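You operate a simulated robot arm through the tools that you are given. There is no shell and no other tool.

You are at the controls of a simulated two-armed robot. One attempt, no reset.

JOB
Shut press one down: heat off, tray in, guard down, air valve shut, power off.
Fine: touch no other control.
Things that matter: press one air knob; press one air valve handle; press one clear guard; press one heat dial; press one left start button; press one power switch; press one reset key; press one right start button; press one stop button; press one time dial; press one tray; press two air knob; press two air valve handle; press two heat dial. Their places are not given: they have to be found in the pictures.

It is judged by the outcome, as a careful person would: the job done as asked, and still so three seconds after it is handed in. It fails if anything else is knocked over, pushed out of place, dropped, spilled or broken.

ROBOT AND FRAMES
Two 7-joint arms with fingered hands on one trunk that stands fixed in place. Base frame: the origin is at the foot of the trunk, x ahead of it, y to its left, z up. Lengths are in m, angles in rad, forces in N, time in s.
The left shoulder is at [0.021, 0.208, 1.448], the right one opposite. Each reaches about 1.152 m from its shoulder. Payload 5 kg a hand.
The tool frame of a hand sits at the grasp point between the pads (the TCP): z along the fingers, y along the line on which they close. The tips reach 0.048 m beyond it. The gripper opens to 0.16 m; its body begins 0.056 m behind the TCP. The gripper is a hand of 4 fingers: y runs from the thumb to the fingers, the wrist lies at [-0.026, -0.142, -0.252] in the tool frame, and closing takes about 1.5 s.
Orientation is that of the tool frame in the base frame, as [roll, pitch, yaw] about the fixed x, y, z axes, in that order (R = Rz(yaw) Ry(pitch) Rx(roll)). With the fingers straight down and the wrist toward the robot, the tool's x, y and z point along [0, 1, 0], [1, 0, 0] and [0, 0, -1] of the base frame.

CONTROLS
- The arms move only by the tool drive_tool. It takes "left_moves", "right_moves" or both (then of equal length, played together; a hand with none holds still); each is a list of rows, each a list of 6 numbers: the shift along the base's x, y, z in m, then the turn, a rotation vector about the base's x, y, z in rad. In form: [[x, y, z, ax, ay, az], ...]. A call has 1 to 20 rows; each row is the pose to reach, as a shift and turn from the pose commanded when the call began. "left_jaw" and "right_jaw" are, for a hand that has rows, the gripper command, from -1 (fully open) to 1 (shut), values between in proportion, set as the call begins (left out, the last holds). Each row takes 0.2 s and may step no farther than 0.05 m and 0.15 rad from the row before; otherwise, or with a gripper value out of range, the whole call is refused. A pose out of reach is approached as far as the arm can. The call stops where the force on the tool passes 40 N (or 10 N more than at its start, if that is more) or the arm is blocked; 0.2 s more then pass. Each finger travels about 0.108 m/s and halts on what it meets, pressing with about 24 N; the grip force reading is that of the motor and also rises with nothing between the fingers. The clock runs only during rows and for 0.2 s after the last one: add rows that repeat a pose to give the fingers time. It gives the time, the measured TCP pose, the force on the tool (base axes), the opening and the grip force at its end, in the units of the frame above (readings bear some noise), with the torque about the TCP (base axes, N m) and any sound that the robot's microphone picked up, and new pictures: "views" is both (left out), scene, wrist or none (wrist: the cameras of the hands that moved).
- Cameras (640 x 400 px; columns grow to the right, rows downward): "scene" is now at [0.0899, -0.0404, 1.6397]; the picture's right is [-0.43, -0.90, 0.00], its down [-0.50, 0.24, -0.83] and it looks along [0.75, -0.36, -0.55] (base axes); focal length 214 px, centre (320, 200). "left" rides on the left gripper at [-0.087, -0.133, -0.189] in its tool frame; the picture's right is [-0.83, -0.26, 0.49], its down [0.51, -0.71, 0.49] and it looks along [0.22, 0.66, 0.72] (tool axes); focal length 238 px, centre (320, 200). "right" rides on the right gripper at [0.087, -0.133, -0.189] in its tool frame; the picture's right is [-0.83, 0.26, -0.49], its down [-0.51, -0.71, 0.49] and it looks along [-0.22, 0.66, 0.72] (tool axes); focal length 238 px, centre (320, 200).
- lift_body(by): moves the trunk up (or, below 0, down) by that many m; the arms and the scene camera ride with it, the base frame stays. It gives what a move gives, with no picture.
- move_fingers(index, middle, ring, thumb_bend, thumb_turn, hand): sets how far each is bent, from 0 (flat) to 1 (curled in); at 0.3 the hand is open as for a grip, at 0.7 the pads meet at the TCP. One left out holds its place. A second passes; each finger stops where it meets its share of the squeeze, and holds until it gets a number again. A gripper value or a shape takes the hand back. It gives what a move gives, with no picture; readings hold the bend of each and the force on the fingers (four entries, about 0 where the hand has none), thumb and palm. thumb_turn goes from beside the hand (0) to across from the fingers (1), as for a grip.
- set_grasp(shape, hand): the hand has 4 fingers and takes this shape, open, in about a second: jaw (thumb against the fingers, like two jaws); tri (thumb and two fingers); tip (a fingertip pinch); poke (one finger out to press); point (the index stretched); flat (the hand flat); cup (the hand cupped); fist (a fist). The gripper value then closes the fingers along that shape, each until it touches; the sizes above hold for jaw. It gives what a move gives, with no picture.
- head_to(pan, tilt): turns the head with the scene camera to pan (to the left, within 1.501 rad either way) and tilt (down, from -0.506 to 1.204), counted from straight ahead of the robot. It gives what a move gives, and a new picture of the scene camera.
- point_at(camera, pixels): for up to 12 pixels [column, row] of the newest picture of that camera ("zoom" is the newest enlarged one), the place [x, y, z] in the base frame of the surface seen there, good to about 0.002 m. No time passes.
- enlarge(camera, box): a new picture of the part [left, top, right, bottom] of that camera's present view, enlarged. No time passes.
- job_done(): hands the job in; it is judged then, once.

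Leave the grippers open and the arms clear of the work at the hand-in unless told otherwise.

The tools are called by a JSON object that holds its "method" and its "body". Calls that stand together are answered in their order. drive_tool: Moves the arms, as the interface text tells. Its arguments: {"type":"object","properties":{"left_moves":{"type":"array"},"left_jaw":{"type":"number"},"right_moves":{"type":"array"},"right_jaw":{"type":"number"},"views":{"type":"string","enum":["both","scene","wrist","none"]}},"required":[]} The other tools are called the same way: lift_body (by) moves the trunk up or down; set_grasp (shape, hand) gives the hand a shape; move_fingers (index, middle, ring, thumb_bend, thumb_turn, hand) moves the fingers one by one; head_to (pan, tilt) turns the head that bears the scene camera; point_at (camera, pixels) gives the place of the surface under pixels of a picture; enlarge (camera, box) takes an enlarged picture of a part of a camera's view; job_done () hands the job in.

At the start:

```text
t: 0.0
left_tool_pos: [0.7144, -0.0555, 1.5361]
left_ee_rot: [3.141, 0.0, 1.571]
left_ft_force: [0.8, 0.9, 0.2]
left_torque: [0.01, 0.02, 0.02]
left_grip_width: 0.1595
left_grasp_force: 0.0
left_shape: jaw
left_bend: [0.3, 0.3, 0.3, 0.3, 0.98]
left_finger forces: [0.0, 0.0, 0.0, 0.0, 0.0, 0.0]
right_tool_pos: [0.4571, -0.5195, 1.5572]
right_ee_rot: [-3.139, -0.001, 1.57]
right_ft_force: [-0.5, 0.4, -0.4]
right_torque: [-0.06, -0.02, 0.0]
right_grip_width: 0.1595
right_grasp_force: 0.0
right_shape: jaw
right_bend: [0.3, 0.3, 0.3, 0.3, 0.98]
right_finger forces: [0.0, 0.0, 0.1, 0.0, 0.0, 0.1]
trunk travel left (down, up): [-0.45, 0.24]
head pan, tilt (commanded): [-0.442, 0.586]
```

scene: 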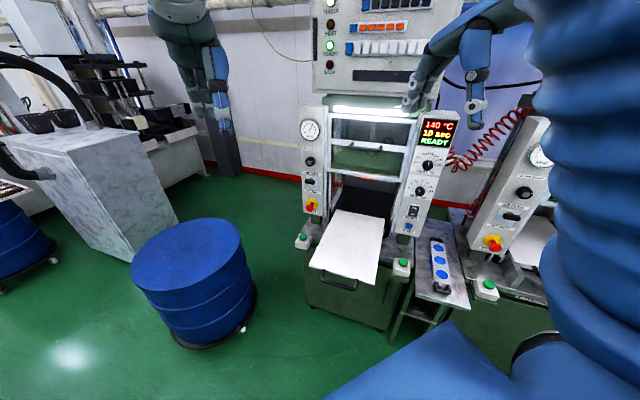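
right: 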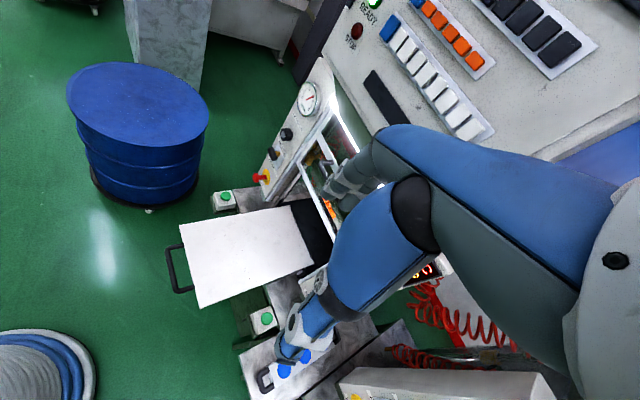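
left: 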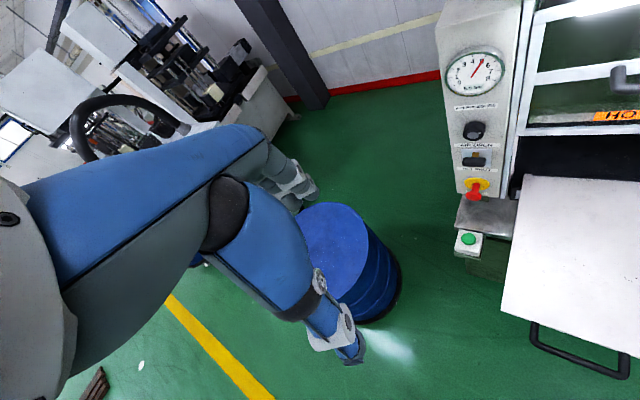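

The scene picture shows press one in the middle (columns 295-460, rows 95-320), with its tray out and the guard up. I'll enlarge that area to read the controls.

{"method": "enlarge", "body": {"camera": "scene", "box": [290, 90, 470, 210]}}

{"method": "enlarge", "body": {"camera": "left", "box": [430, 0, 640, 260]}}

{"method": "enlarge", "body": {"camera": "scene", "box": [290, 180, 470, 300]}}

```text
3.33 times, centred on (380, 150) of scene
```

zoom: 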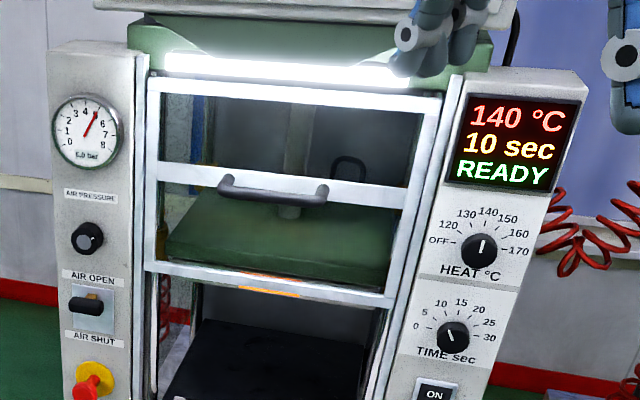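

```text
1.54 times, centred on (535, 130) of left
```

zoom: 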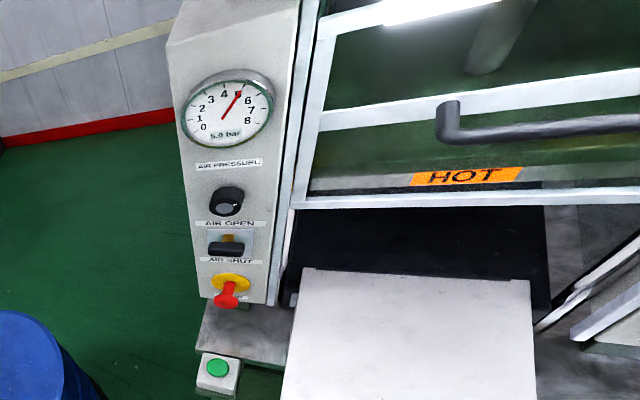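

```text
3.33 times, centred on (380, 240) of scene
```

zoom: 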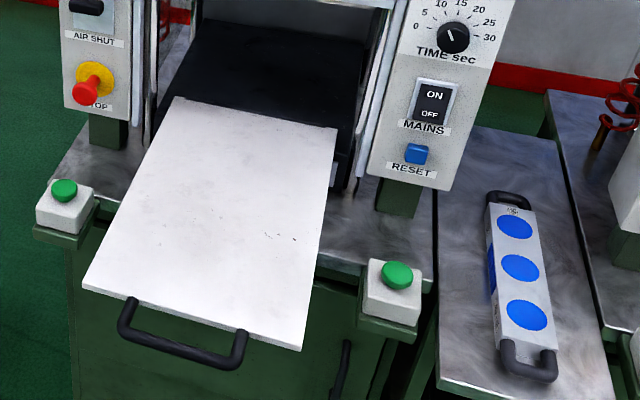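

Press one's controls can be read. On the left column, top to bottom: gauge, air knob, air valve handle, red stop button. On the right column: display, heat dial, time dial, mains switch, reset key. Next I'll measure where these are.

{"method": "enlarge", "body": {"camera": "scene", "box": [395, 115, 455, 155]}}

{"method": "point_at", "body": {"camera": "scene", "pixels": [[427, 165], [421, 190], [412, 213], [409, 226], [310, 161], [311, 182], [312, 205], [367, 148], [340, 280], [401, 264], [304, 239], [313, 130]]}}

{"method": "enlarge", "body": {"camera": "left", "box": [445, 110, 525, 210]}}

{"method": "point_at", "body": {"camera": "left", "pixels": [[475, 130], [477, 161], [475, 190], [469, 238], [478, 150], [463, 162], [490, 161], [477, 172], [580, 355], [620, 75], [540, 322], [620, 365]]}}

```text
10.00 times, centred on (425, 135) of scene
```

zoom: 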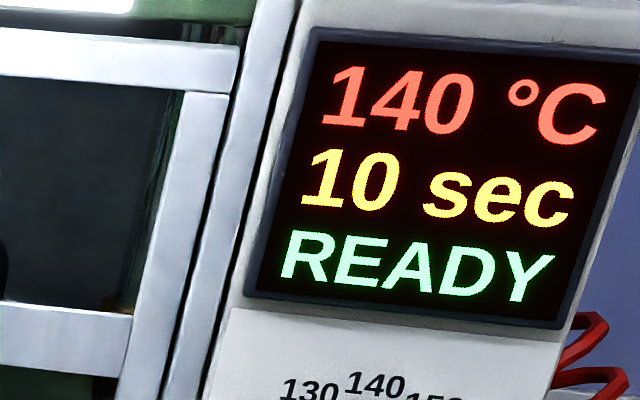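

```text
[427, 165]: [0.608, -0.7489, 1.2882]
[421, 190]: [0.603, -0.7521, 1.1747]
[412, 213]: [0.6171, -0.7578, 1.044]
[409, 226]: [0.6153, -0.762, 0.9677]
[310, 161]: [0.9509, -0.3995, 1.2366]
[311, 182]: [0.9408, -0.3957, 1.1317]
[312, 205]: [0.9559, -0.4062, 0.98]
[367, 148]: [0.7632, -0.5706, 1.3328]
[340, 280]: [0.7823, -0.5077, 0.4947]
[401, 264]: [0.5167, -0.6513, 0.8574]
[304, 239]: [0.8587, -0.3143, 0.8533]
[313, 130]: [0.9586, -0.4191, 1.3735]
```

```text
4.00 times, centred on (485, 160) of left
```

zoom: 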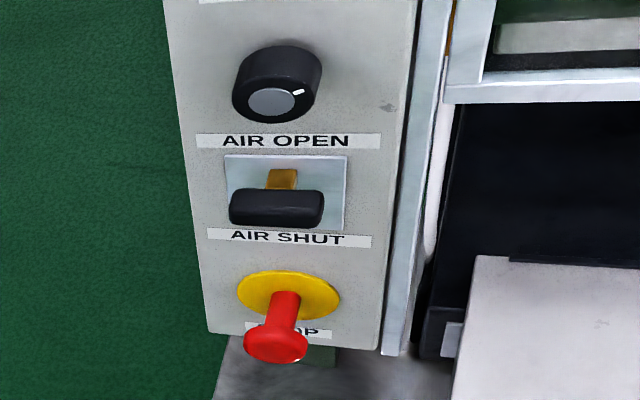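

```text
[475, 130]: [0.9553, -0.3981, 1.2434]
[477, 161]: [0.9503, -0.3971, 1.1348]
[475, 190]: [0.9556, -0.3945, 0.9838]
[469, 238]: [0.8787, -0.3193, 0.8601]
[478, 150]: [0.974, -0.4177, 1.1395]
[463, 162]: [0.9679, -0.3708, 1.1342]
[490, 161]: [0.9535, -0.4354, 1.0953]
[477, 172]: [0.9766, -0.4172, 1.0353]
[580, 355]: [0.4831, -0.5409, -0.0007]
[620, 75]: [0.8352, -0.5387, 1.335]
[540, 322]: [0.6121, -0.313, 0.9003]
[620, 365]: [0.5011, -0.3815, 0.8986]
```

The press face is turned about 45°, with its outward normal near (-0.71, 0.70). I'll enlarge the heat dial, mains switch, valve handle and guard handle, plus press two's valve for comparison.

{"method": "enlarge", "body": {"camera": "scene", "box": [400, 145, 448, 175]}}

{"method": "enlarge", "body": {"camera": "scene", "box": [392, 198, 432, 238]}}

{"method": "enlarge", "body": {"camera": "scene", "box": [296, 150, 336, 220]}}

{"method": "enlarge", "body": {"camera": "scene", "box": [470, 120, 560, 260]}}

{"method": "enlarge", "body": {"camera": "scene", "box": [320, 100, 420, 220]}}

```text
13.33 times, centred on (424, 160) of scene
```

zoom: 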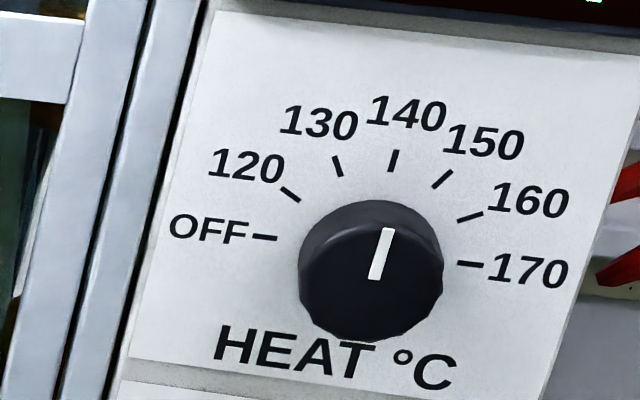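

```text
10.00 times, centred on (412, 218) of scene
```

zoom: 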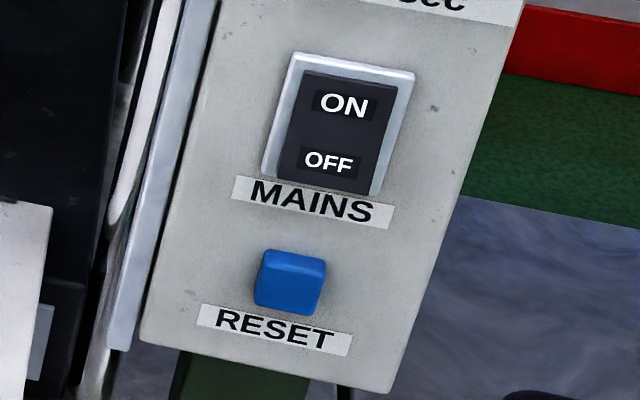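

```text
5.71 times, centred on (316, 185) of scene
```

zoom: 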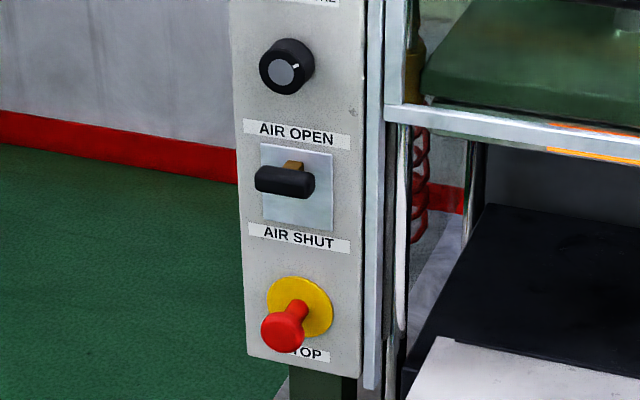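

```text
2.86 times, centred on (515, 190) of scene
```

zoom: 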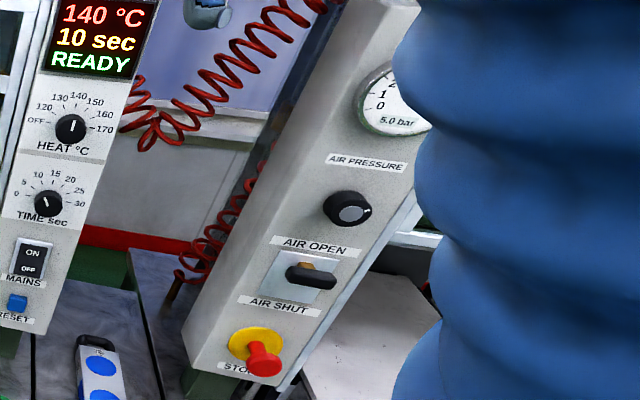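

```text
3.33 times, centred on (370, 160) of scene
```

zoom: 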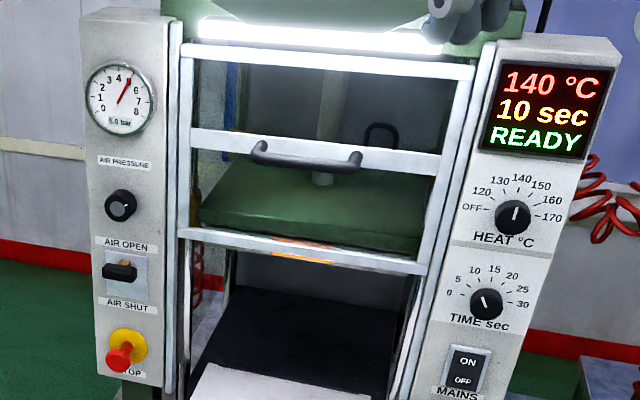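

The OFF tick sits roughly 90° counter-clockwise from the current 140 position, and the valve is a T-lever pointing outward. I'll measure the dial ticks and knob edges, the switch, the lever parts and the tray and handle points.

{"method": "point_at", "body": {"camera": "scene", "pixels": [[419.8, 162.8], [435.3, 164.9], [429.5, 157], [424.4, 157.4], [433.1, 158.4], [427, 166.5], [423.2, 165.5], [432.6, 165.3], [427.8, 161.5], [427.5, 168], [415, 165], [438, 170]]}}

{"method": "point_at", "body": {"camera": "scene", "pixels": [[414, 207.5], [412, 214.5], [416, 206], [410, 216], [420, 207], [426, 205], [408, 215], [412, 218], [409, 226], [401, 250], [395, 262], [405, 262]]}}

{"method": "point_at", "body": {"camera": "scene", "pixels": [[313.5, 181], [316, 181.5], [350, 181], [315, 179], [318, 188], [308.5, 197], [353, 147], [363, 149.5], [374, 150], [380, 147], [385, 154], [352, 117]]}}

{"method": "point_at", "body": {"camera": "scene", "pixels": [[330, 212], [384, 221], [315, 262], [372, 281], [345, 272], [325, 278], [355, 289], [328, 270], [360, 282], [340, 284], [378, 250], [316, 266]]}}

```text
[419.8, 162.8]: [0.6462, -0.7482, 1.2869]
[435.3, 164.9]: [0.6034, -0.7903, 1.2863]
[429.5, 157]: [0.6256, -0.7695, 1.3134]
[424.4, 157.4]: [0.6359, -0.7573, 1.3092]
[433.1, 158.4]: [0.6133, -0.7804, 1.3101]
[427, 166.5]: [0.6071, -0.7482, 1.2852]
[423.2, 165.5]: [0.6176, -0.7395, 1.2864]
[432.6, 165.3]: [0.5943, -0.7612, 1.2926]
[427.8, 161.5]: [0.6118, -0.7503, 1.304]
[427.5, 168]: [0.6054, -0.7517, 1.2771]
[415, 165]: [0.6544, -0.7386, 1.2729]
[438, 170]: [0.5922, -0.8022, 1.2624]
```

```text
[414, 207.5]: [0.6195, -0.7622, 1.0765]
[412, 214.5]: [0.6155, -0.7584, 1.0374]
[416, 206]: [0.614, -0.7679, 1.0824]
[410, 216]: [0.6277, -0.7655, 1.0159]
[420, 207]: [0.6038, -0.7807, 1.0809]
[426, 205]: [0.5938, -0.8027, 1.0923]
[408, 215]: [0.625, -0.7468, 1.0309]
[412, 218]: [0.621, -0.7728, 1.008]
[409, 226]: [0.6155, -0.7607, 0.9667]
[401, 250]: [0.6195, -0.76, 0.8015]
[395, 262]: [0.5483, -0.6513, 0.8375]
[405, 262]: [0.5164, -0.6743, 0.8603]
```

```text
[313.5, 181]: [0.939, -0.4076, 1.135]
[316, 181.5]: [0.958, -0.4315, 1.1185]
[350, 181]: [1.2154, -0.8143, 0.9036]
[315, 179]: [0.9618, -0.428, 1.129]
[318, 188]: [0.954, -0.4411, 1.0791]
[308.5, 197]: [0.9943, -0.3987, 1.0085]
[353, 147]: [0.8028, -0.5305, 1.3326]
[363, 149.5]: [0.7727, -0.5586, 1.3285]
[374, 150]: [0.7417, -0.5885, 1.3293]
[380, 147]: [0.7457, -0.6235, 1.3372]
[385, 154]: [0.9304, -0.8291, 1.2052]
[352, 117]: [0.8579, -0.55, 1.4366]
```

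```text
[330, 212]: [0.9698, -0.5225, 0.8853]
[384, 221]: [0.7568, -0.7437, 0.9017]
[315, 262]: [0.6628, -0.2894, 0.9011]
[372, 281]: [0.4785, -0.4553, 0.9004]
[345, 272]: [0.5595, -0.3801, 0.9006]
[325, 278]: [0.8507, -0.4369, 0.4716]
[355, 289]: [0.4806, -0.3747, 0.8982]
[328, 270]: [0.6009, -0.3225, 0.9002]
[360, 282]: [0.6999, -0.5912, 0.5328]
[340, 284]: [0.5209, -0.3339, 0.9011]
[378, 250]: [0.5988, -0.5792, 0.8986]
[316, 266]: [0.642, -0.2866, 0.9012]
```

The dial axis is at about x-y=1.394 on the panel and z≈1.285, and the knob is about 0.034 m wide. I'll look at the hand geometry and at press two and the table, so the arms don't hit anything.

{"method": "enlarge", "body": {"camera": "scene", "box": [390, 0, 510, 140]}}

{"method": "enlarge", "body": {"camera": "scene", "box": [150, 0, 260, 150]}}

{"method": "point_at", "body": {"camera": "scene", "pixels": [[510, 215], [530, 130], [490, 245], [478, 150], [487, 285], [525, 250], [500, 255], [440, 262], [455, 215], [375, 75], [440, 90], [200, 240]]}}

{"method": "head_to", "body": {"pan": -0.75, "tilt": 0.45}}

```text
2.86 times, centred on (450, 70) of scene
```

zoom: 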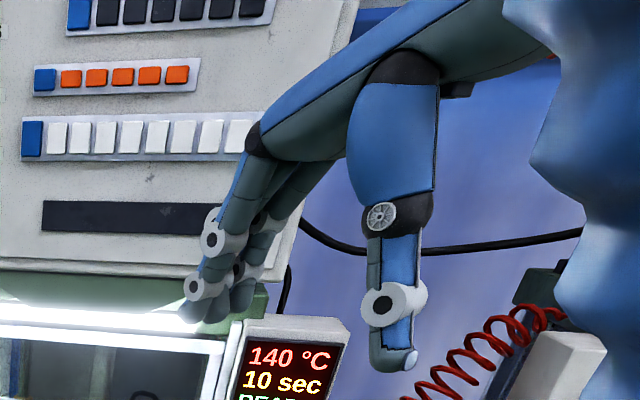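

```text
2.67 times, centred on (205, 75) of scene
```

zoom: 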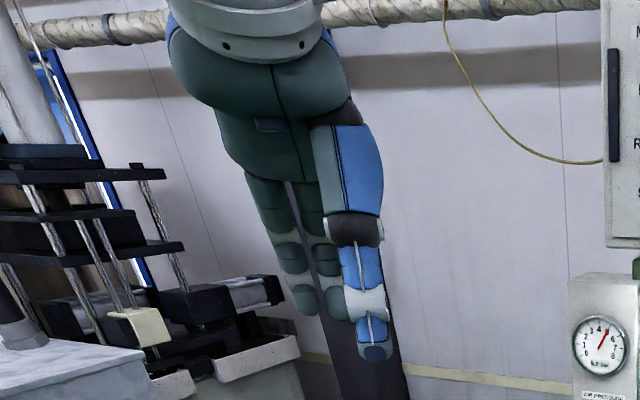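

```text
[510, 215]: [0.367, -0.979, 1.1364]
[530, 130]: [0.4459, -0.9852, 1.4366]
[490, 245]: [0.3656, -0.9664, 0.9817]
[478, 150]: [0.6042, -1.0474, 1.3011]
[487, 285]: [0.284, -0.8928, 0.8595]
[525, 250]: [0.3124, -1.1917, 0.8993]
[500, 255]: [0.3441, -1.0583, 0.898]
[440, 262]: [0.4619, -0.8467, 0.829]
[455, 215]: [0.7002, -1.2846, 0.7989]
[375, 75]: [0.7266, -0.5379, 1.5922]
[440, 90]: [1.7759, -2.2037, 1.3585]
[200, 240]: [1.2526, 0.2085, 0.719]
```

```text
t: 0.8
left_tool_pos: [0.7145, -0.0556, 1.5364]
left_ee_rot: [-3.14, 0.001, 1.57]
left_ft_force: [-1.1, -0.5, 0.6]
left_torque: [-0.02, 0.01, -0.01]
left_grip_width: 0.1599
left_grasp_force: 0.1
left_shape: jaw
left_bend: [0.3, 0.3, 0.3, 0.3, 0.98]
left_finger forces: [0.1, 0.0, 0.0, 0.0, 0.0, 0.0]
right_tool_pos: [0.4567, -0.5181, 1.5591]
right_ee_rot: [-3.139, -0.001, 1.57]
right_ft_force: [0.1, -0.6, 0.3]
right_torque: [-0.01, -0.01, -0.02]
right_grip_width: 0.1594
right_grasp_force: 0.0
right_shape: jaw
right_bend: [0.3, 0.3, 0.3, 0.3, 0.98]
right_finger forces: [0.0, 0.0, 0.0, 0.0, 0.1, 0.0]
trunk travel left (down, up): [-0.45, 0.24]
head pan, tilt (commanded): [-0.75, 0.45]
```

scene: 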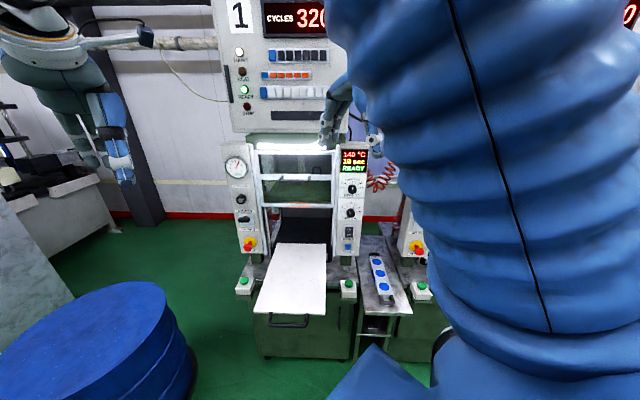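

The palm faces along tool z with the fingers bent forward over it. I'll put the right hand in the fingertip-pinch shape, well clear of the press, and look at it from both cameras.

{"method": "set_grasp", "body": {"hand": "right", "shape": "tip"}}

{"method": "head_to", "body": {"pan": -0.6, "tilt": 0.3}}

{"method": "enlarge", "body": {"camera": "right", "box": [0, 0, 640, 400]}}

```text
t: 1.7
left_tool_pos: [0.7154, -0.0548, 1.5347]
left_ee_rot: [-3.141, 0.001, 1.57]
left_ft_force: [1.8, -0.6, -0.2]
left_torque: [0.01, 0.03, 0.01]
left_grip_width: 0.1596
left_grasp_force: 0.0
left_shape: jaw
left_bend: [0.3, 0.3, 0.3, 0.3, 0.98]
left_finger forces: [0.0, 0.0, 0.1, 0.0, 0.0, 0.0]
right_tool_pos: [0.4566, -0.518, 1.5593]
right_ee_rot: [-3.139, 0.0, 1.57]
right_ft_force: [-1.0, 0.1, 0.7]
right_torque: [-0.01, -0.02, 0.0]
right_grip_width: 0.1597
right_grasp_force: 0.1
right_shape: tip
right_bend: [0.3, 0.98, 0.99, 0.3, 0.98]
right_finger forces: [0.0, 0.0, 0.0, 0.1, 0.0, 0.1]
trunk travel left (down, up): [-0.45, 0.24]
head pan, tilt (commanded): [-0.75, 0.45]
```

```text
t: 2.4
left_tool_pos: [0.7145, -0.0554, 1.537]
left_ee_rot: [-3.142, 0.002, 1.571]
left_ft_force: [-1.1, -0.1, -0.7]
left_torque: [0.02, 0.01, -0.01]
left_grip_width: 0.1596
left_grasp_force: 0.0
left_shape: jaw
left_bend: [0.3, 0.3, 0.3, 0.3, 0.98]
left_finger forces: [0.0, 0.0, 0.0, 0.0, 0.0, 0.0]
right_tool_pos: [0.4572, -0.519, 1.5581]
right_ee_rot: [-3.141, 0.001, 1.571]
right_ft_force: [-0.3, 0.0, -0.3]
right_torque: [0.03, 0.02, 0.04]
right_grip_width: 0.1595
right_grasp_force: 0.1
right_shape: tip
right_bend: [0.3, 0.98, 0.99, 0.3, 0.98]
right_finger forces: [0.0, 0.1, 0.0, 0.0, 0.0, 0.1]
trunk travel left (down, up): [-0.45, 0.24]
head pan, tilt (commanded): [-0.6, 0.3]
```

scene: 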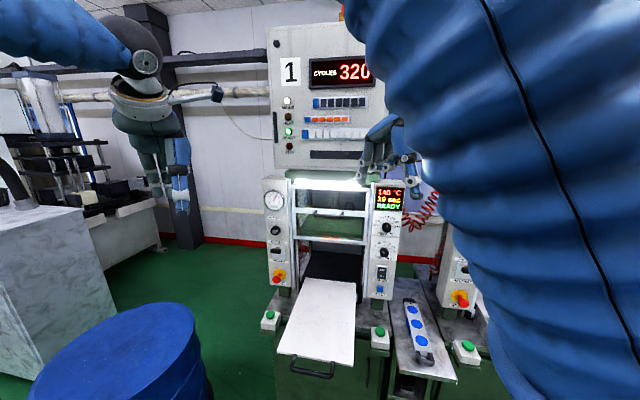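

```text
1.00 times, centred on (320, 200) of right (not enlarged: the box is as wide or as high as the picture)
```

zoom: 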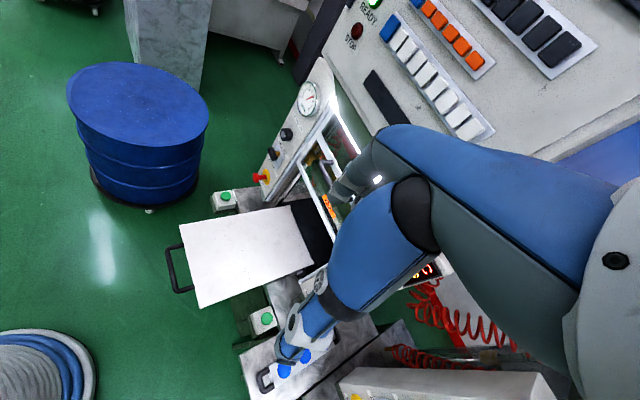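

The head now shows the right hand at about (390,150). I'll zoom in to see the index and thumb.

{"method": "enlarge", "body": {"camera": "scene", "box": [355, 100, 455, 200]}}

{"method": "enlarge", "body": {"camera": "scene", "box": [255, 170, 420, 310]}}

```text
4.00 times, centred on (405, 150) of scene
```

zoom: 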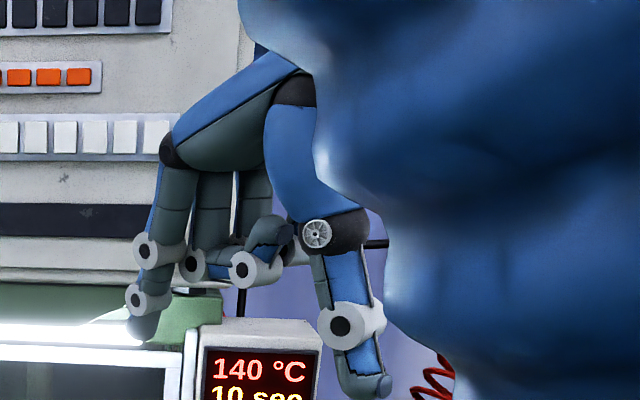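

```text
2.86 times, centred on (338, 240) of scene
```

zoom: 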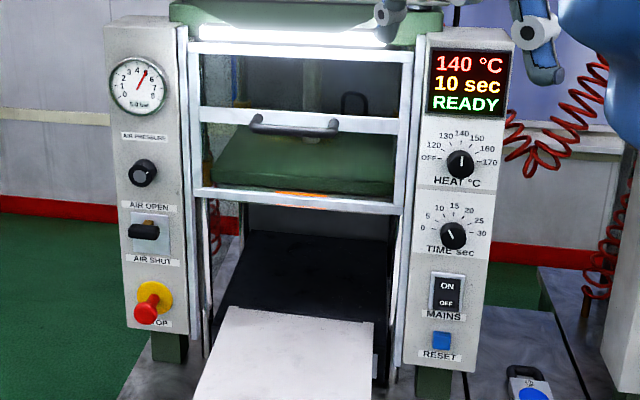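

I'll measure the index and thumb tips in 3D to learn where they sit relative to the TCP.

{"method": "point_at", "body": {"camera": "scene", "pixels": [[360.5, 182], [359.5, 175], [362, 165], [417, 196], [414, 190], [410, 181], [403, 170], [385, 167], [355, 120], [365, 152]]}}

{"method": "point_at", "body": {"camera": "right", "pixels": [[340, 187], [350, 180], [285, 350], [300, 340], [320, 310], [345, 280], [370, 210], [410, 210]]}}

```text
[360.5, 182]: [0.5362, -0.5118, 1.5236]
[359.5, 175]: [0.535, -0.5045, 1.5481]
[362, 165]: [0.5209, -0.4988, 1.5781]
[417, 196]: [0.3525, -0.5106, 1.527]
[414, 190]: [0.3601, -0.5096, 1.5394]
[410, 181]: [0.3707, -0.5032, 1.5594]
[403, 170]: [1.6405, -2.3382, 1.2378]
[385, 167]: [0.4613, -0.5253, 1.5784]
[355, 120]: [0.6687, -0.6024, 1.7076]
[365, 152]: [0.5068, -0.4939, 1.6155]
```

```text
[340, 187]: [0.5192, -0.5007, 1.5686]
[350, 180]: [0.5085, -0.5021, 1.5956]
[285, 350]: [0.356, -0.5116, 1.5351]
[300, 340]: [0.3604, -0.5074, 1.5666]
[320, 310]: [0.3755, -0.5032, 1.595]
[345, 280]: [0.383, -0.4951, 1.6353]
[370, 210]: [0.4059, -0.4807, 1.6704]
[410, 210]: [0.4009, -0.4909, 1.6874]
```

Index and thumb both lie in the tool x≈0 plane, which suits the dial. I'll turn the right hand so its fingers point into the panel along (0.71,-0.71,0), rolled about 40° clockwise so there's room to turn counter-clockwise. It goes to a standoff point about 0.2 m in front of the heat dial, partly closed.

{"method": "drive_tool", "body": {"right_moves": [[0.0017, -0.0073, -0.0182, -0.0048, -0.1129, -0.0764], [0.0035, -0.0145, -0.0364, -0.0097, -0.2257, -0.1528], [0.0052, -0.0218, -0.0546, -0.0145, -0.3386, -0.2292], [0.0069, -0.0291, -0.0728, -0.0193, -0.4515, -0.3056], [0.0087, -0.0363, -0.091, -0.0241, -0.5643, -0.382], [0.0104, -0.0436, -0.1092, -0.029, -0.6772, -0.4584], [0.0121, -0.0509, -0.1274, -0.0338, -0.7901, -0.5348], [0.0139, -0.0581, -0.1456, -0.0386, -0.9029, -0.6112], [0.0156, -0.0654, -0.1638, -0.0434, -1.0158, -0.6876], [0.0173, -0.0727, -0.182, -0.0483, -1.1287, -0.764], [0.0191, -0.0799, -0.2002, -0.0531, -1.2415, -0.8404], [0.0208, -0.0872, -0.2184, -0.0579, -1.3544, -0.9168], [0.0225, -0.0945, -0.2366, -0.0627, -1.4673, -0.9932], [0.0243, -0.1017, -0.2548, -0.0676, -1.5801, -1.0696], [0.026, -0.109, -0.273, -0.0724, -1.693, -1.146]], "right_jaw": 0.1, "views": "both"}}

```text
t: 5.6
left_tool_pos: [0.7148, -0.0564, 1.5351]
left_ee_rot: [-3.141, 0.0, 1.571]
left_ft_force: [-0.4, 0.2, 0.1]
left_torque: [0.05, 0.06, -0.03]
left_grip_width: 0.1597
left_grasp_force: 0.0
left_shape: jaw
left_bend: [0.3, 0.3, 0.3, 0.3, 0.98]
left_finger forces: [0.0, 0.1, 0.1, 0.0, 0.1, 0.0]
right_tool_pos: [0.4824, -0.6279, 1.2849]
right_ee_rot: [1.573, -0.702, 0.782]
right_ft_force: [0.2, -1.0, -0.4]
right_torque: [0.0, -0.05, -0.04]
right_grip_width: 0.0725
right_grasp_force: 0.1
right_shape: tip
right_bend: [0.73, 0.98, 0.99, 0.71, 1.0]
right_finger forces: [0.0, 0.1, 0.0, 0.0, 0.0, 0.0]
right hand out of reach, approached as far as the arm can: row 5, 6, 7, 8, 9, 10, 11, 12
trunk travel left (down, up): [-0.45, 0.24]
head pan, tilt (commanded): [-0.6, 0.3]
```

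scene: 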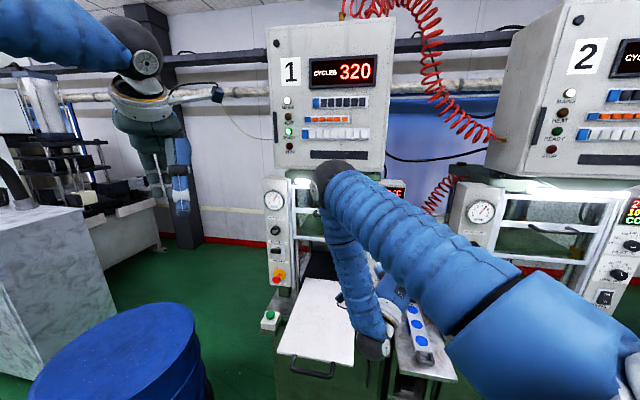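
right: 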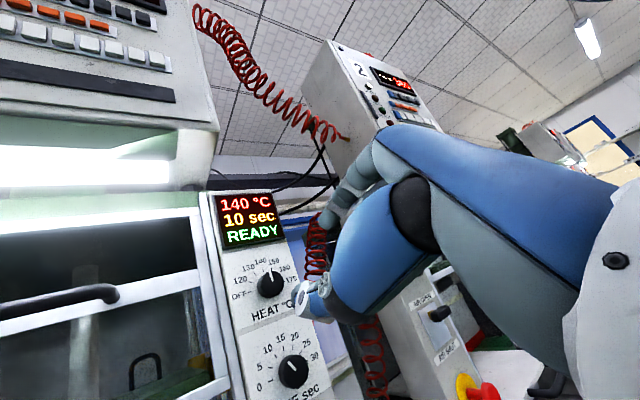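

The hand reached the standoff with the right orientation. The elbow looks high and may be close to the press, around (330,180). I'll check where the elbow and forearm actually are.

{"method": "point_at", "body": {"camera": "scene", "pixels": [[328, 175], [335, 165], [318, 195], [345, 220], [360, 270], [375, 330], [380, 350], [395, 310], [440, 240], [350, 180]]}}

{"method": "point_at", "body": {"camera": "right", "pixels": [[270, 285], [293, 372], [315, 300], [345, 205], [238, 295], [305, 283], [262, 262], [322, 288]]}}

{"method": "enlarge", "body": {"camera": "right", "box": [190, 180, 390, 400]}}

```text
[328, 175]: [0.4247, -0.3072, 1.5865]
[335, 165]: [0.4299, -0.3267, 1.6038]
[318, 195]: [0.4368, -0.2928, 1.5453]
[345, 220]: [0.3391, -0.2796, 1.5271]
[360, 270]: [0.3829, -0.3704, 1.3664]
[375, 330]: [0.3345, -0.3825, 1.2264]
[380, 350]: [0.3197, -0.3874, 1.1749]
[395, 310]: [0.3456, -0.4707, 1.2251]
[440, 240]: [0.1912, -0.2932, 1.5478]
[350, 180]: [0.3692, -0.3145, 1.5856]
```

```text
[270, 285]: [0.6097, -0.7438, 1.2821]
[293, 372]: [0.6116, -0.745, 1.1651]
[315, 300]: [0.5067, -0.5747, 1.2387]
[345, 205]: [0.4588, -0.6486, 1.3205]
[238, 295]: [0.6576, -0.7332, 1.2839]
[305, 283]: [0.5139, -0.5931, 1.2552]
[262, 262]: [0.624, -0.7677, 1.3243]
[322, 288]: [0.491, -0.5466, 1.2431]
```

```text
1.82 times, centred on (290, 290) of right
```

zoom: 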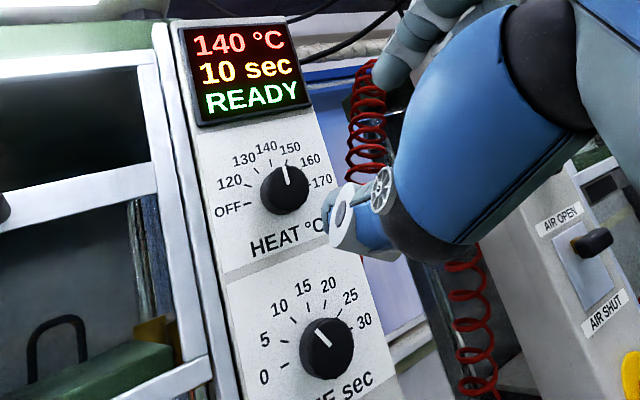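

The elbow is at (0.43,-0.31,1.58), clear of the press. The thumb hides the TCP in the wrist view, so I'll measure points along the visible index finger to see how far its tip reaches beyond the TCP.

{"method": "point_at", "body": {"camera": "right", "pixels": [[320, 222], [323, 226], [328, 218], [333, 208], [340, 215], [350, 190], [362, 180], [300, 290], [303, 297], [297, 297], [302, 310]]}}

{"method": "enlarge", "body": {"camera": "right", "box": [280, 150, 400, 330]}}

```text
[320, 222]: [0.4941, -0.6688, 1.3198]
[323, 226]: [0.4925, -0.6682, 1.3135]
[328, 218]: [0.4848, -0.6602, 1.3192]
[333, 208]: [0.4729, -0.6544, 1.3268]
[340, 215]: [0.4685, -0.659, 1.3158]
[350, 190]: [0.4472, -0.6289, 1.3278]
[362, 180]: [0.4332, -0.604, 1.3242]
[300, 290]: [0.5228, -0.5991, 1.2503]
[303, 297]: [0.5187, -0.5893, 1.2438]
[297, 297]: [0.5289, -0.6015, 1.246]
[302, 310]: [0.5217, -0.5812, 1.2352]
```

```text
2.22 times, centred on (340, 240) of right
```

zoom: 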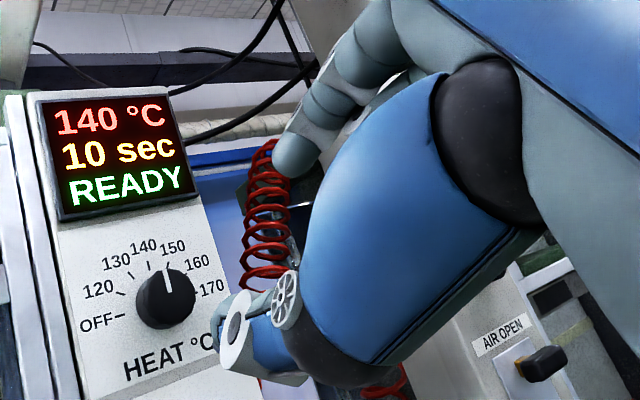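

The index tip reaches about 0.04 m beyond the TCP. I'll zoom tightly on the dial from the wrist camera to pin down its axis.

{"method": "enlarge", "body": {"camera": "right", "box": [225, 240, 325, 320]}}

```text
5.00 times, centred on (275, 280) of right
```

zoom: 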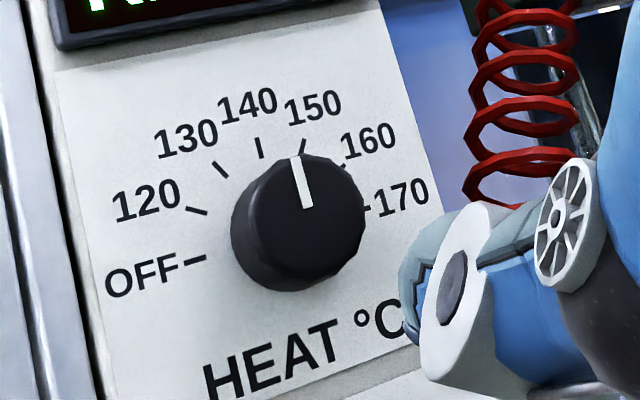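

{"method": "point_at", "body": {"camera": "zoom", "pixels": [[196, 259], [367, 208], [261, 147], [220, 168], [303, 147], [196, 211], [345, 165], [306, 205], [245, 240], [356, 215], [296, 160], [312, 285]]}}

```text
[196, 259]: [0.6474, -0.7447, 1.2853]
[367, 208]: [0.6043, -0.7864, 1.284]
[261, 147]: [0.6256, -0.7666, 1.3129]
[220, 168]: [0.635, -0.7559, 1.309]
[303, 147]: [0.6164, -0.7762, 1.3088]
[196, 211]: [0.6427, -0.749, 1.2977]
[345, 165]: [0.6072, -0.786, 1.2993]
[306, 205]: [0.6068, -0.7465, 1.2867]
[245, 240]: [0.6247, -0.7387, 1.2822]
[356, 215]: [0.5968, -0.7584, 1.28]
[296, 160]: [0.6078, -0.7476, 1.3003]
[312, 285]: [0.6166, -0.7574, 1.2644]
```

The dial axis meets the panel at about (0.626,-0.766,1.284), with ticks 30° apart, so OFF is 90° counter-clockwise. I'll centre on the axis and advance until the TCP is about 0.09 m from the panel, with the fingertips still short of the knob.

{"method": "drive_tool", "body": {"right_moves": [[0.02, -0.018, 0.0, 0, 0, 0], [0.04, -0.036, -0.001, 0, 0, 0], [0.06, -0.055, -0.001, 0, 0, 0], [0.08, -0.074, -0.001, 0, 0, 0], [0.08, -0.074, -0.001, 0, 0, 0]], "views": "both"}}

```text
t: 6.8
left_tool_pos: [0.7135, -0.0549, 1.5369]
left_ee_rot: [-3.141, 0.0, 1.569]
left_ft_force: [0.0, -0.8, 0.3]
left_torque: [-0.08, 0.02, -0.02]
left_grip_width: 0.1594
left_grasp_force: 0.0
left_shape: jaw
left_bend: [0.3, 0.3, 0.3, 0.3, 0.98]
left_finger forces: [0.0, 0.0, 0.0, 0.1, 0.1, 0.0]
right_tool_pos: [0.5628, -0.7024, 1.285]
right_ee_rot: [1.572, -0.699, 0.783]
right_ft_force: [0.2, 0.6, 0.6]
right_torque: [0.05, 0.05, -0.02]
right_grip_width: 0.0726
right_grasp_force: 0.1
right_shape: tip
right_bend: [0.73, 0.98, 0.99, 0.71, 1.0]
right_finger forces: [0.1, 0.0, 0.0, 0.0, 0.0, 0.0]
trunk travel left (down, up): [-0.45, 0.24]
head pan, tilt (commanded): [-0.6, 0.3]
```

scene: 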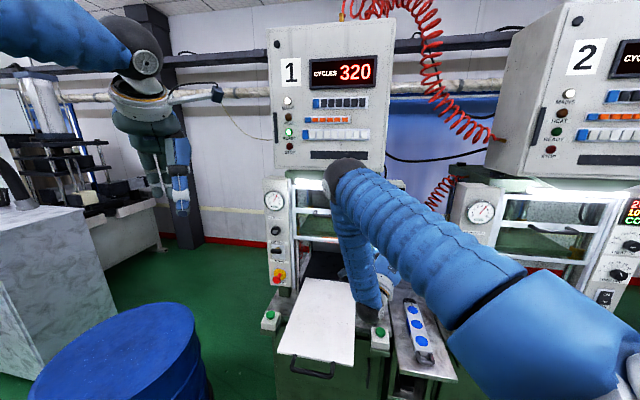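
right: 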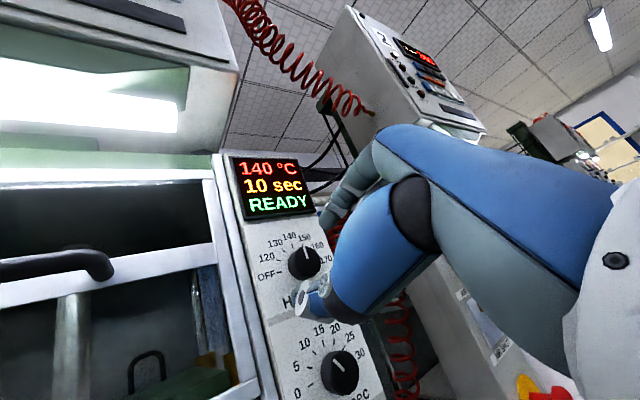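

The TCP is on the axis at 0.09 m from the panel. I'll zoom in on the wrist view around the dial and fingers.

{"method": "enlarge", "body": {"camera": "right", "box": [250, 190, 370, 340]}}

```text
2.67 times, centred on (310, 265) of right
```

zoom: 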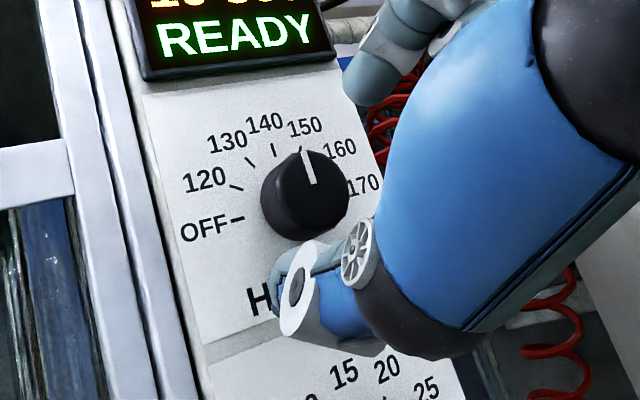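

Clear so far. I'll advance along the panel normal until the TCP is about 0.052 m from the panel, so the fingertips straddle the knob.

{"method": "drive_tool", "body": {"right_moves": [[0.009, -0.009, -0.0005, 0, 0, 0], [0.018, -0.018, -0.001, 0, 0, 0], [0.027, -0.027, -0.001, 0, 0, 0], [0.027, -0.027, -0.001, 0, 0, 0]], "views": "wrist"}}

{"method": "enlarge", "body": {"camera": "right", "box": [250, 150, 390, 340]}}

```text
t: 7.8
left_tool_pos: [0.7143, -0.0548, 1.537]
left_ee_rot: [3.14, 0.0, 1.57]
left_ft_force: [-0.1, -0.5, 0.2]
left_torque: [-0.03, -0.02, 0.02]
left_grip_width: 0.1597
left_grasp_force: 0.0
left_shape: jaw
left_bend: [0.3, 0.3, 0.3, 0.3, 0.98]
left_finger forces: [0.0, 0.0, 0.1, 0.1, 0.0, 0.0]
right_tool_pos: [0.5896, -0.7285, 1.2837]
right_ee_rot: [1.572, -0.699, 0.784]
right_ft_force: [0.0, 0.4, 0.8]
right_torque: [0.02, 0.03, 0.0]
right_grip_width: 0.0725
right_grasp_force: 0.0
right_shape: tip
right_bend: [0.73, 0.98, 0.99, 0.71, 1.0]
right_finger forces: [0.1, 0.0, 0.0, 0.1, 0.1, 0.0]
trunk travel left (down, up): [-0.45, 0.24]
head pan, tilt (commanded): [-0.6, 0.3]
```

right: 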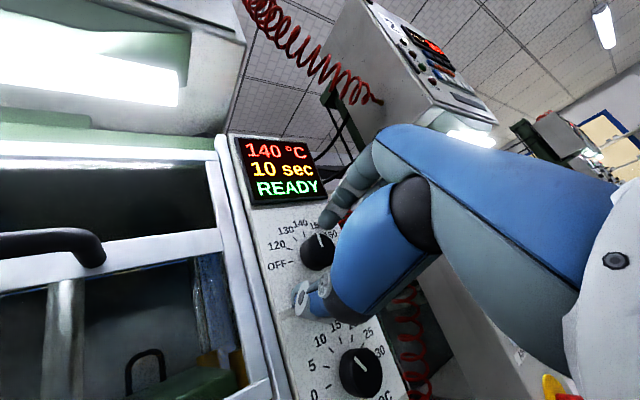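

```text
2.11 times, centred on (320, 245) of right
```

zoom: 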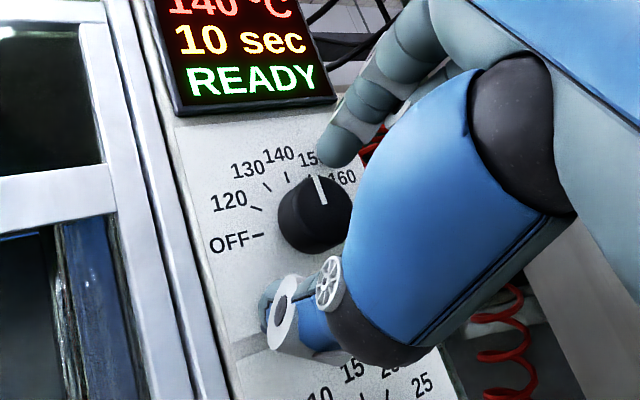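

There's no contact and the fingertips straddle the knob. I'll close the pinch on it.

{"method": "drive_tool", "body": {"right_moves": [[0, 0, 0, 0, 0, 0], [0, 0, 0, 0, 0, 0], [0, 0, 0, 0, 0, 0], [0, 0, 0, 0, 0, 0], [0, 0, 0, 0, 0, 0], [0, 0, 0, 0, 0, 0]], "right_jaw": 1.0, "views": "wrist"}}

{"method": "enlarge", "body": {"camera": "right", "box": [250, 150, 390, 340]}}

```text
t: 9.2
left_tool_pos: [0.7141, -0.0548, 1.5367]
left_ee_rot: [-3.141, 0.001, 1.57]
left_ft_force: [-0.8, -0.2, 0.4]
left_torque: [0.0, 0.01, -0.04]
left_grip_width: 0.1597
left_grasp_force: 0.0
left_shape: jaw
left_bend: [0.3, 0.3, 0.3, 0.3, 0.98]
left_finger forces: [0.0, 0.0, 0.1, 0.0, 0.0, 0.0]
right_tool_pos: [0.5901, -0.7306, 1.2839]
right_ee_rot: [1.573, -0.699, 0.784]
right_ft_force: [2.7, -3.5, 1.2]
right_torque: [-0.02, -0.04, -0.05]
right_grip_width: 0.0319
right_grasp_force: 24.3
right_shape: tip
right_bend: [0.72, 1.0, 1.0, 0.74, 1.0]
right_finger forces: [21.8, 0.0, 0.1, 0.0, 20.2, 0.0]
trunk travel left (down, up): [-0.45, 0.24]
head pan, tilt (commanded): [-0.6, 0.3]
```

right: 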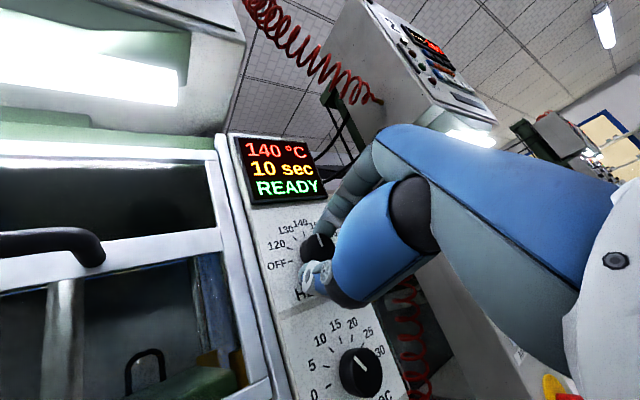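

```text
2.11 times, centred on (320, 245) of right
```

zoom: 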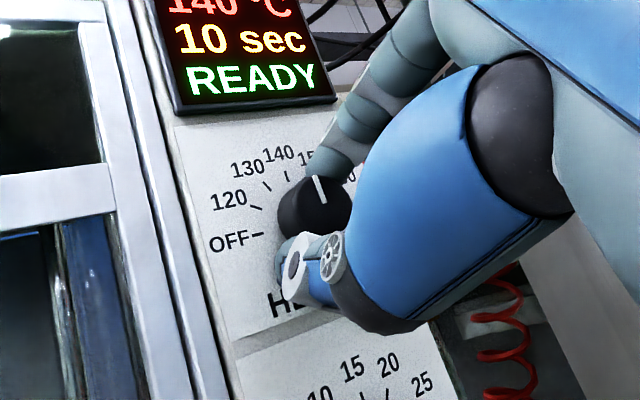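

The pinch is firm, with about 21 N on index and thumb and a width of 0.032 m matching the knob. I'll turn about 45° counter-clockwise around the knob axis and check the display.

{"method": "drive_tool", "body": {"right_moves": [[0, 0, 0, -0.0778, 0.0778, 0], [0, 0, 0, -0.1556, 0.1556, 0], [0, 0, 0, -0.2334, 0.2334, 0], [0, 0, 0, -0.3112, 0.3112, 0], [0, 0, 0, -0.389, 0.389, 0], [0, 0, 0, -0.4668, 0.4668, 0], [0, 0, 0, -0.5446, 0.5446, 0]], "views": "wrist"}}

{"method": "enlarge", "body": {"camera": "right", "box": [210, 130, 390, 330]}}

```text
t: 10.8
left_tool_pos: [0.715, -0.0557, 1.5365]
left_ee_rot: [-3.141, 0.0, 1.571]
left_ft_force: [0.6, 0.6, -0.8]
left_torque: [-0.02, 0.06, 0.02]
left_grip_width: 0.1598
left_grasp_force: 0.1
left_shape: jaw
left_bend: [0.3, 0.3, 0.3, 0.3, 0.98]
left_finger forces: [0.1, 0.0, 0.1, 0.1, 0.0, 0.0]
right_tool_pos: [0.5896, -0.7291, 1.2833]
right_ee_rot: [1.572, 0.071, 0.783]
right_ft_force: [3.0, -9.7, 2.4]
right_torque: [-0.14, -0.14, -0.09]
right_grip_width: 0.032
right_grasp_force: 23.7
right_shape: tip
right_bend: [0.72, 1.0, 1.0, 0.74, 1.0]
right_finger forces: [22.5, 0.0, 0.1, 0.1, 19.3, 0.0]
trunk travel left (down, up): [-0.45, 0.24]
head pan, tilt (commanded): [-0.6, 0.3]
```

right: 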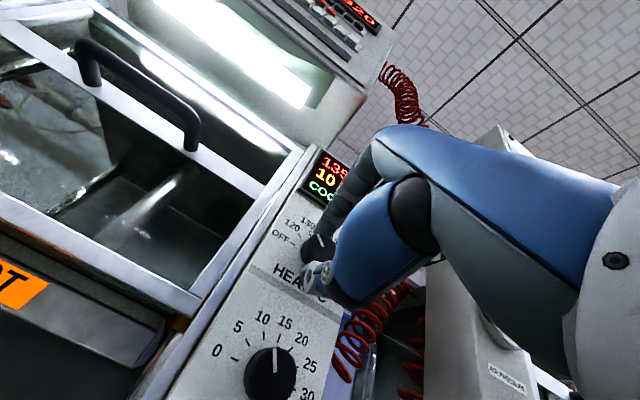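

```text
2.00 times, centred on (300, 230) of right
```

zoom: 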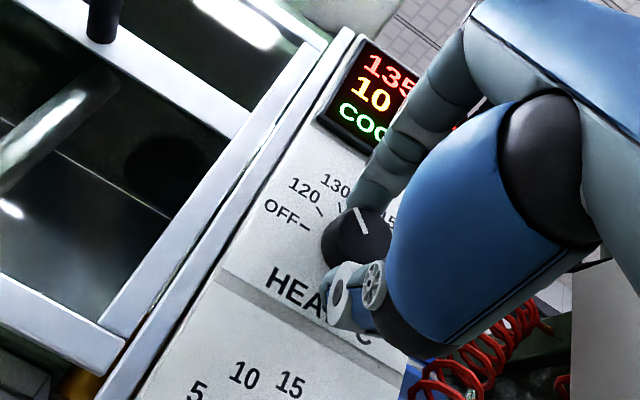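

The display changed to 135 and "COO…" for cooling, so the dial is turning. I'll continue counter-clockwise by another 0.66 rad.

{"method": "drive_tool", "body": {"right_moves": [[0, 0, 0, -0.0778, 0.0778, 0], [0, 0, 0, -0.1556, 0.1556, 0], [0, 0, 0, -0.2334, 0.2334, 0], [0, 0, 0, -0.3112, 0.3112, 0], [0, 0, 0, -0.389, 0.389, 0], [0, 0, 0, -0.4668, 0.4668, 0]], "views": "wrist"}}

{"method": "enlarge", "body": {"camera": "right", "box": [210, 130, 390, 330]}}

```text
t: 12.2
left_tool_pos: [0.7151, -0.057, 1.5368]
left_ee_rot: [3.14, 0.0, 1.571]
left_ft_force: [-0.7, 0.2, 0.4]
left_torque: [0.06, 0.0, 0.02]
left_grip_width: 0.1598
left_grasp_force: 0.0
left_shape: jaw
left_bend: [0.3, 0.3, 0.3, 0.3, 0.98]
left_finger forces: [0.1, 0.0, 0.0, 0.0, 0.1, 0.0]
right_tool_pos: [0.5905, -0.729, 1.2823]
right_ee_rot: [1.574, 0.731, 0.787]
right_ft_force: [-1.0, -10.1, -0.3]
right_torque: [-0.02, -0.03, -0.27]
right_grip_width: 0.0313
right_grasp_force: 23.6
right_shape: tip
right_bend: [0.72, 1.0, 1.0, 0.74, 1.0]
right_finger forces: [19.3, 0.0, 0.0, 0.0, 24.3, 0.0]
trunk travel left (down, up): [-0.45, 0.24]
head pan, tilt (commanded): [-0.6, 0.3]
```

right: 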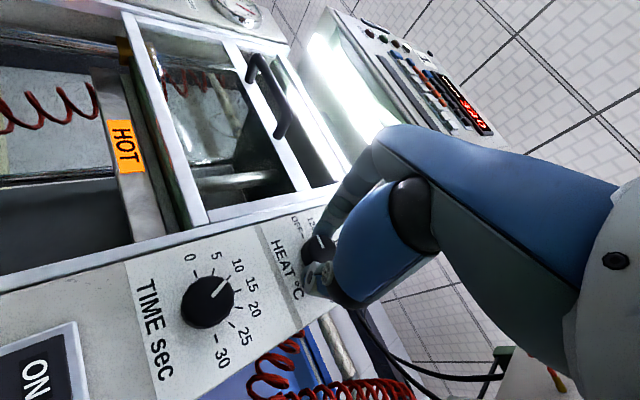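

```text
2.00 times, centred on (300, 230) of right
```

zoom: 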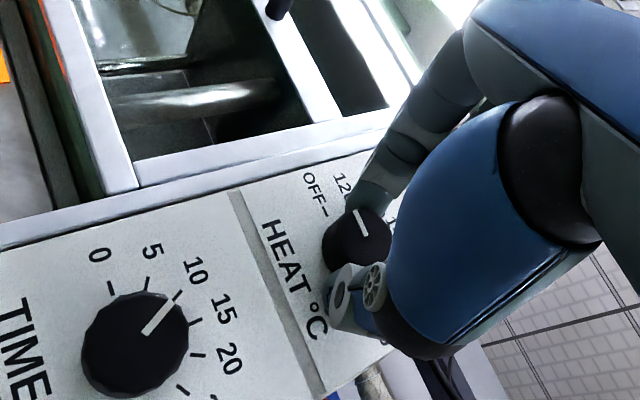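

The pointer now looks nearly in line with OFF. I'll zoom in further and measure the pointer direction in 3D.

{"method": "enlarge", "body": {"camera": "right", "box": [275, 200, 345, 290]}}

```text
4.44 times, centred on (310, 245) of right
```

zoom: 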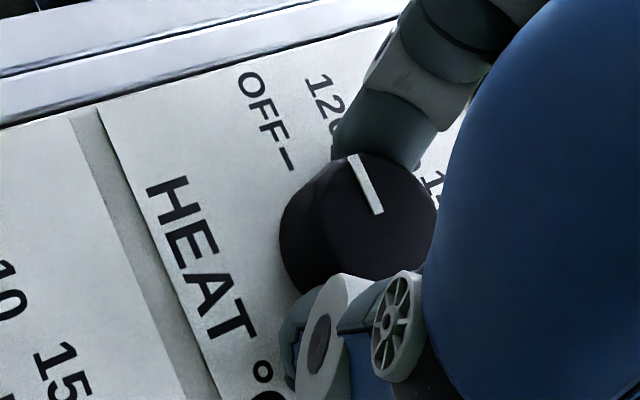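

{"method": "point_at", "body": {"camera": "zoom", "pixels": [[355, 159], [377, 209], [361, 173], [371, 196], [286, 152], [291, 167], [245, 80], [272, 128]]}}

```text
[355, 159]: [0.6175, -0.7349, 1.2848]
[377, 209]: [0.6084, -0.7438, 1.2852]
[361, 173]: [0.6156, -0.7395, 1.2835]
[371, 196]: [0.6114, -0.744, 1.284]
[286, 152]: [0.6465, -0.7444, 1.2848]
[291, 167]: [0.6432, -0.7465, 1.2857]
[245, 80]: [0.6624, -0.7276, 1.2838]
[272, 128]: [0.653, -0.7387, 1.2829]
```

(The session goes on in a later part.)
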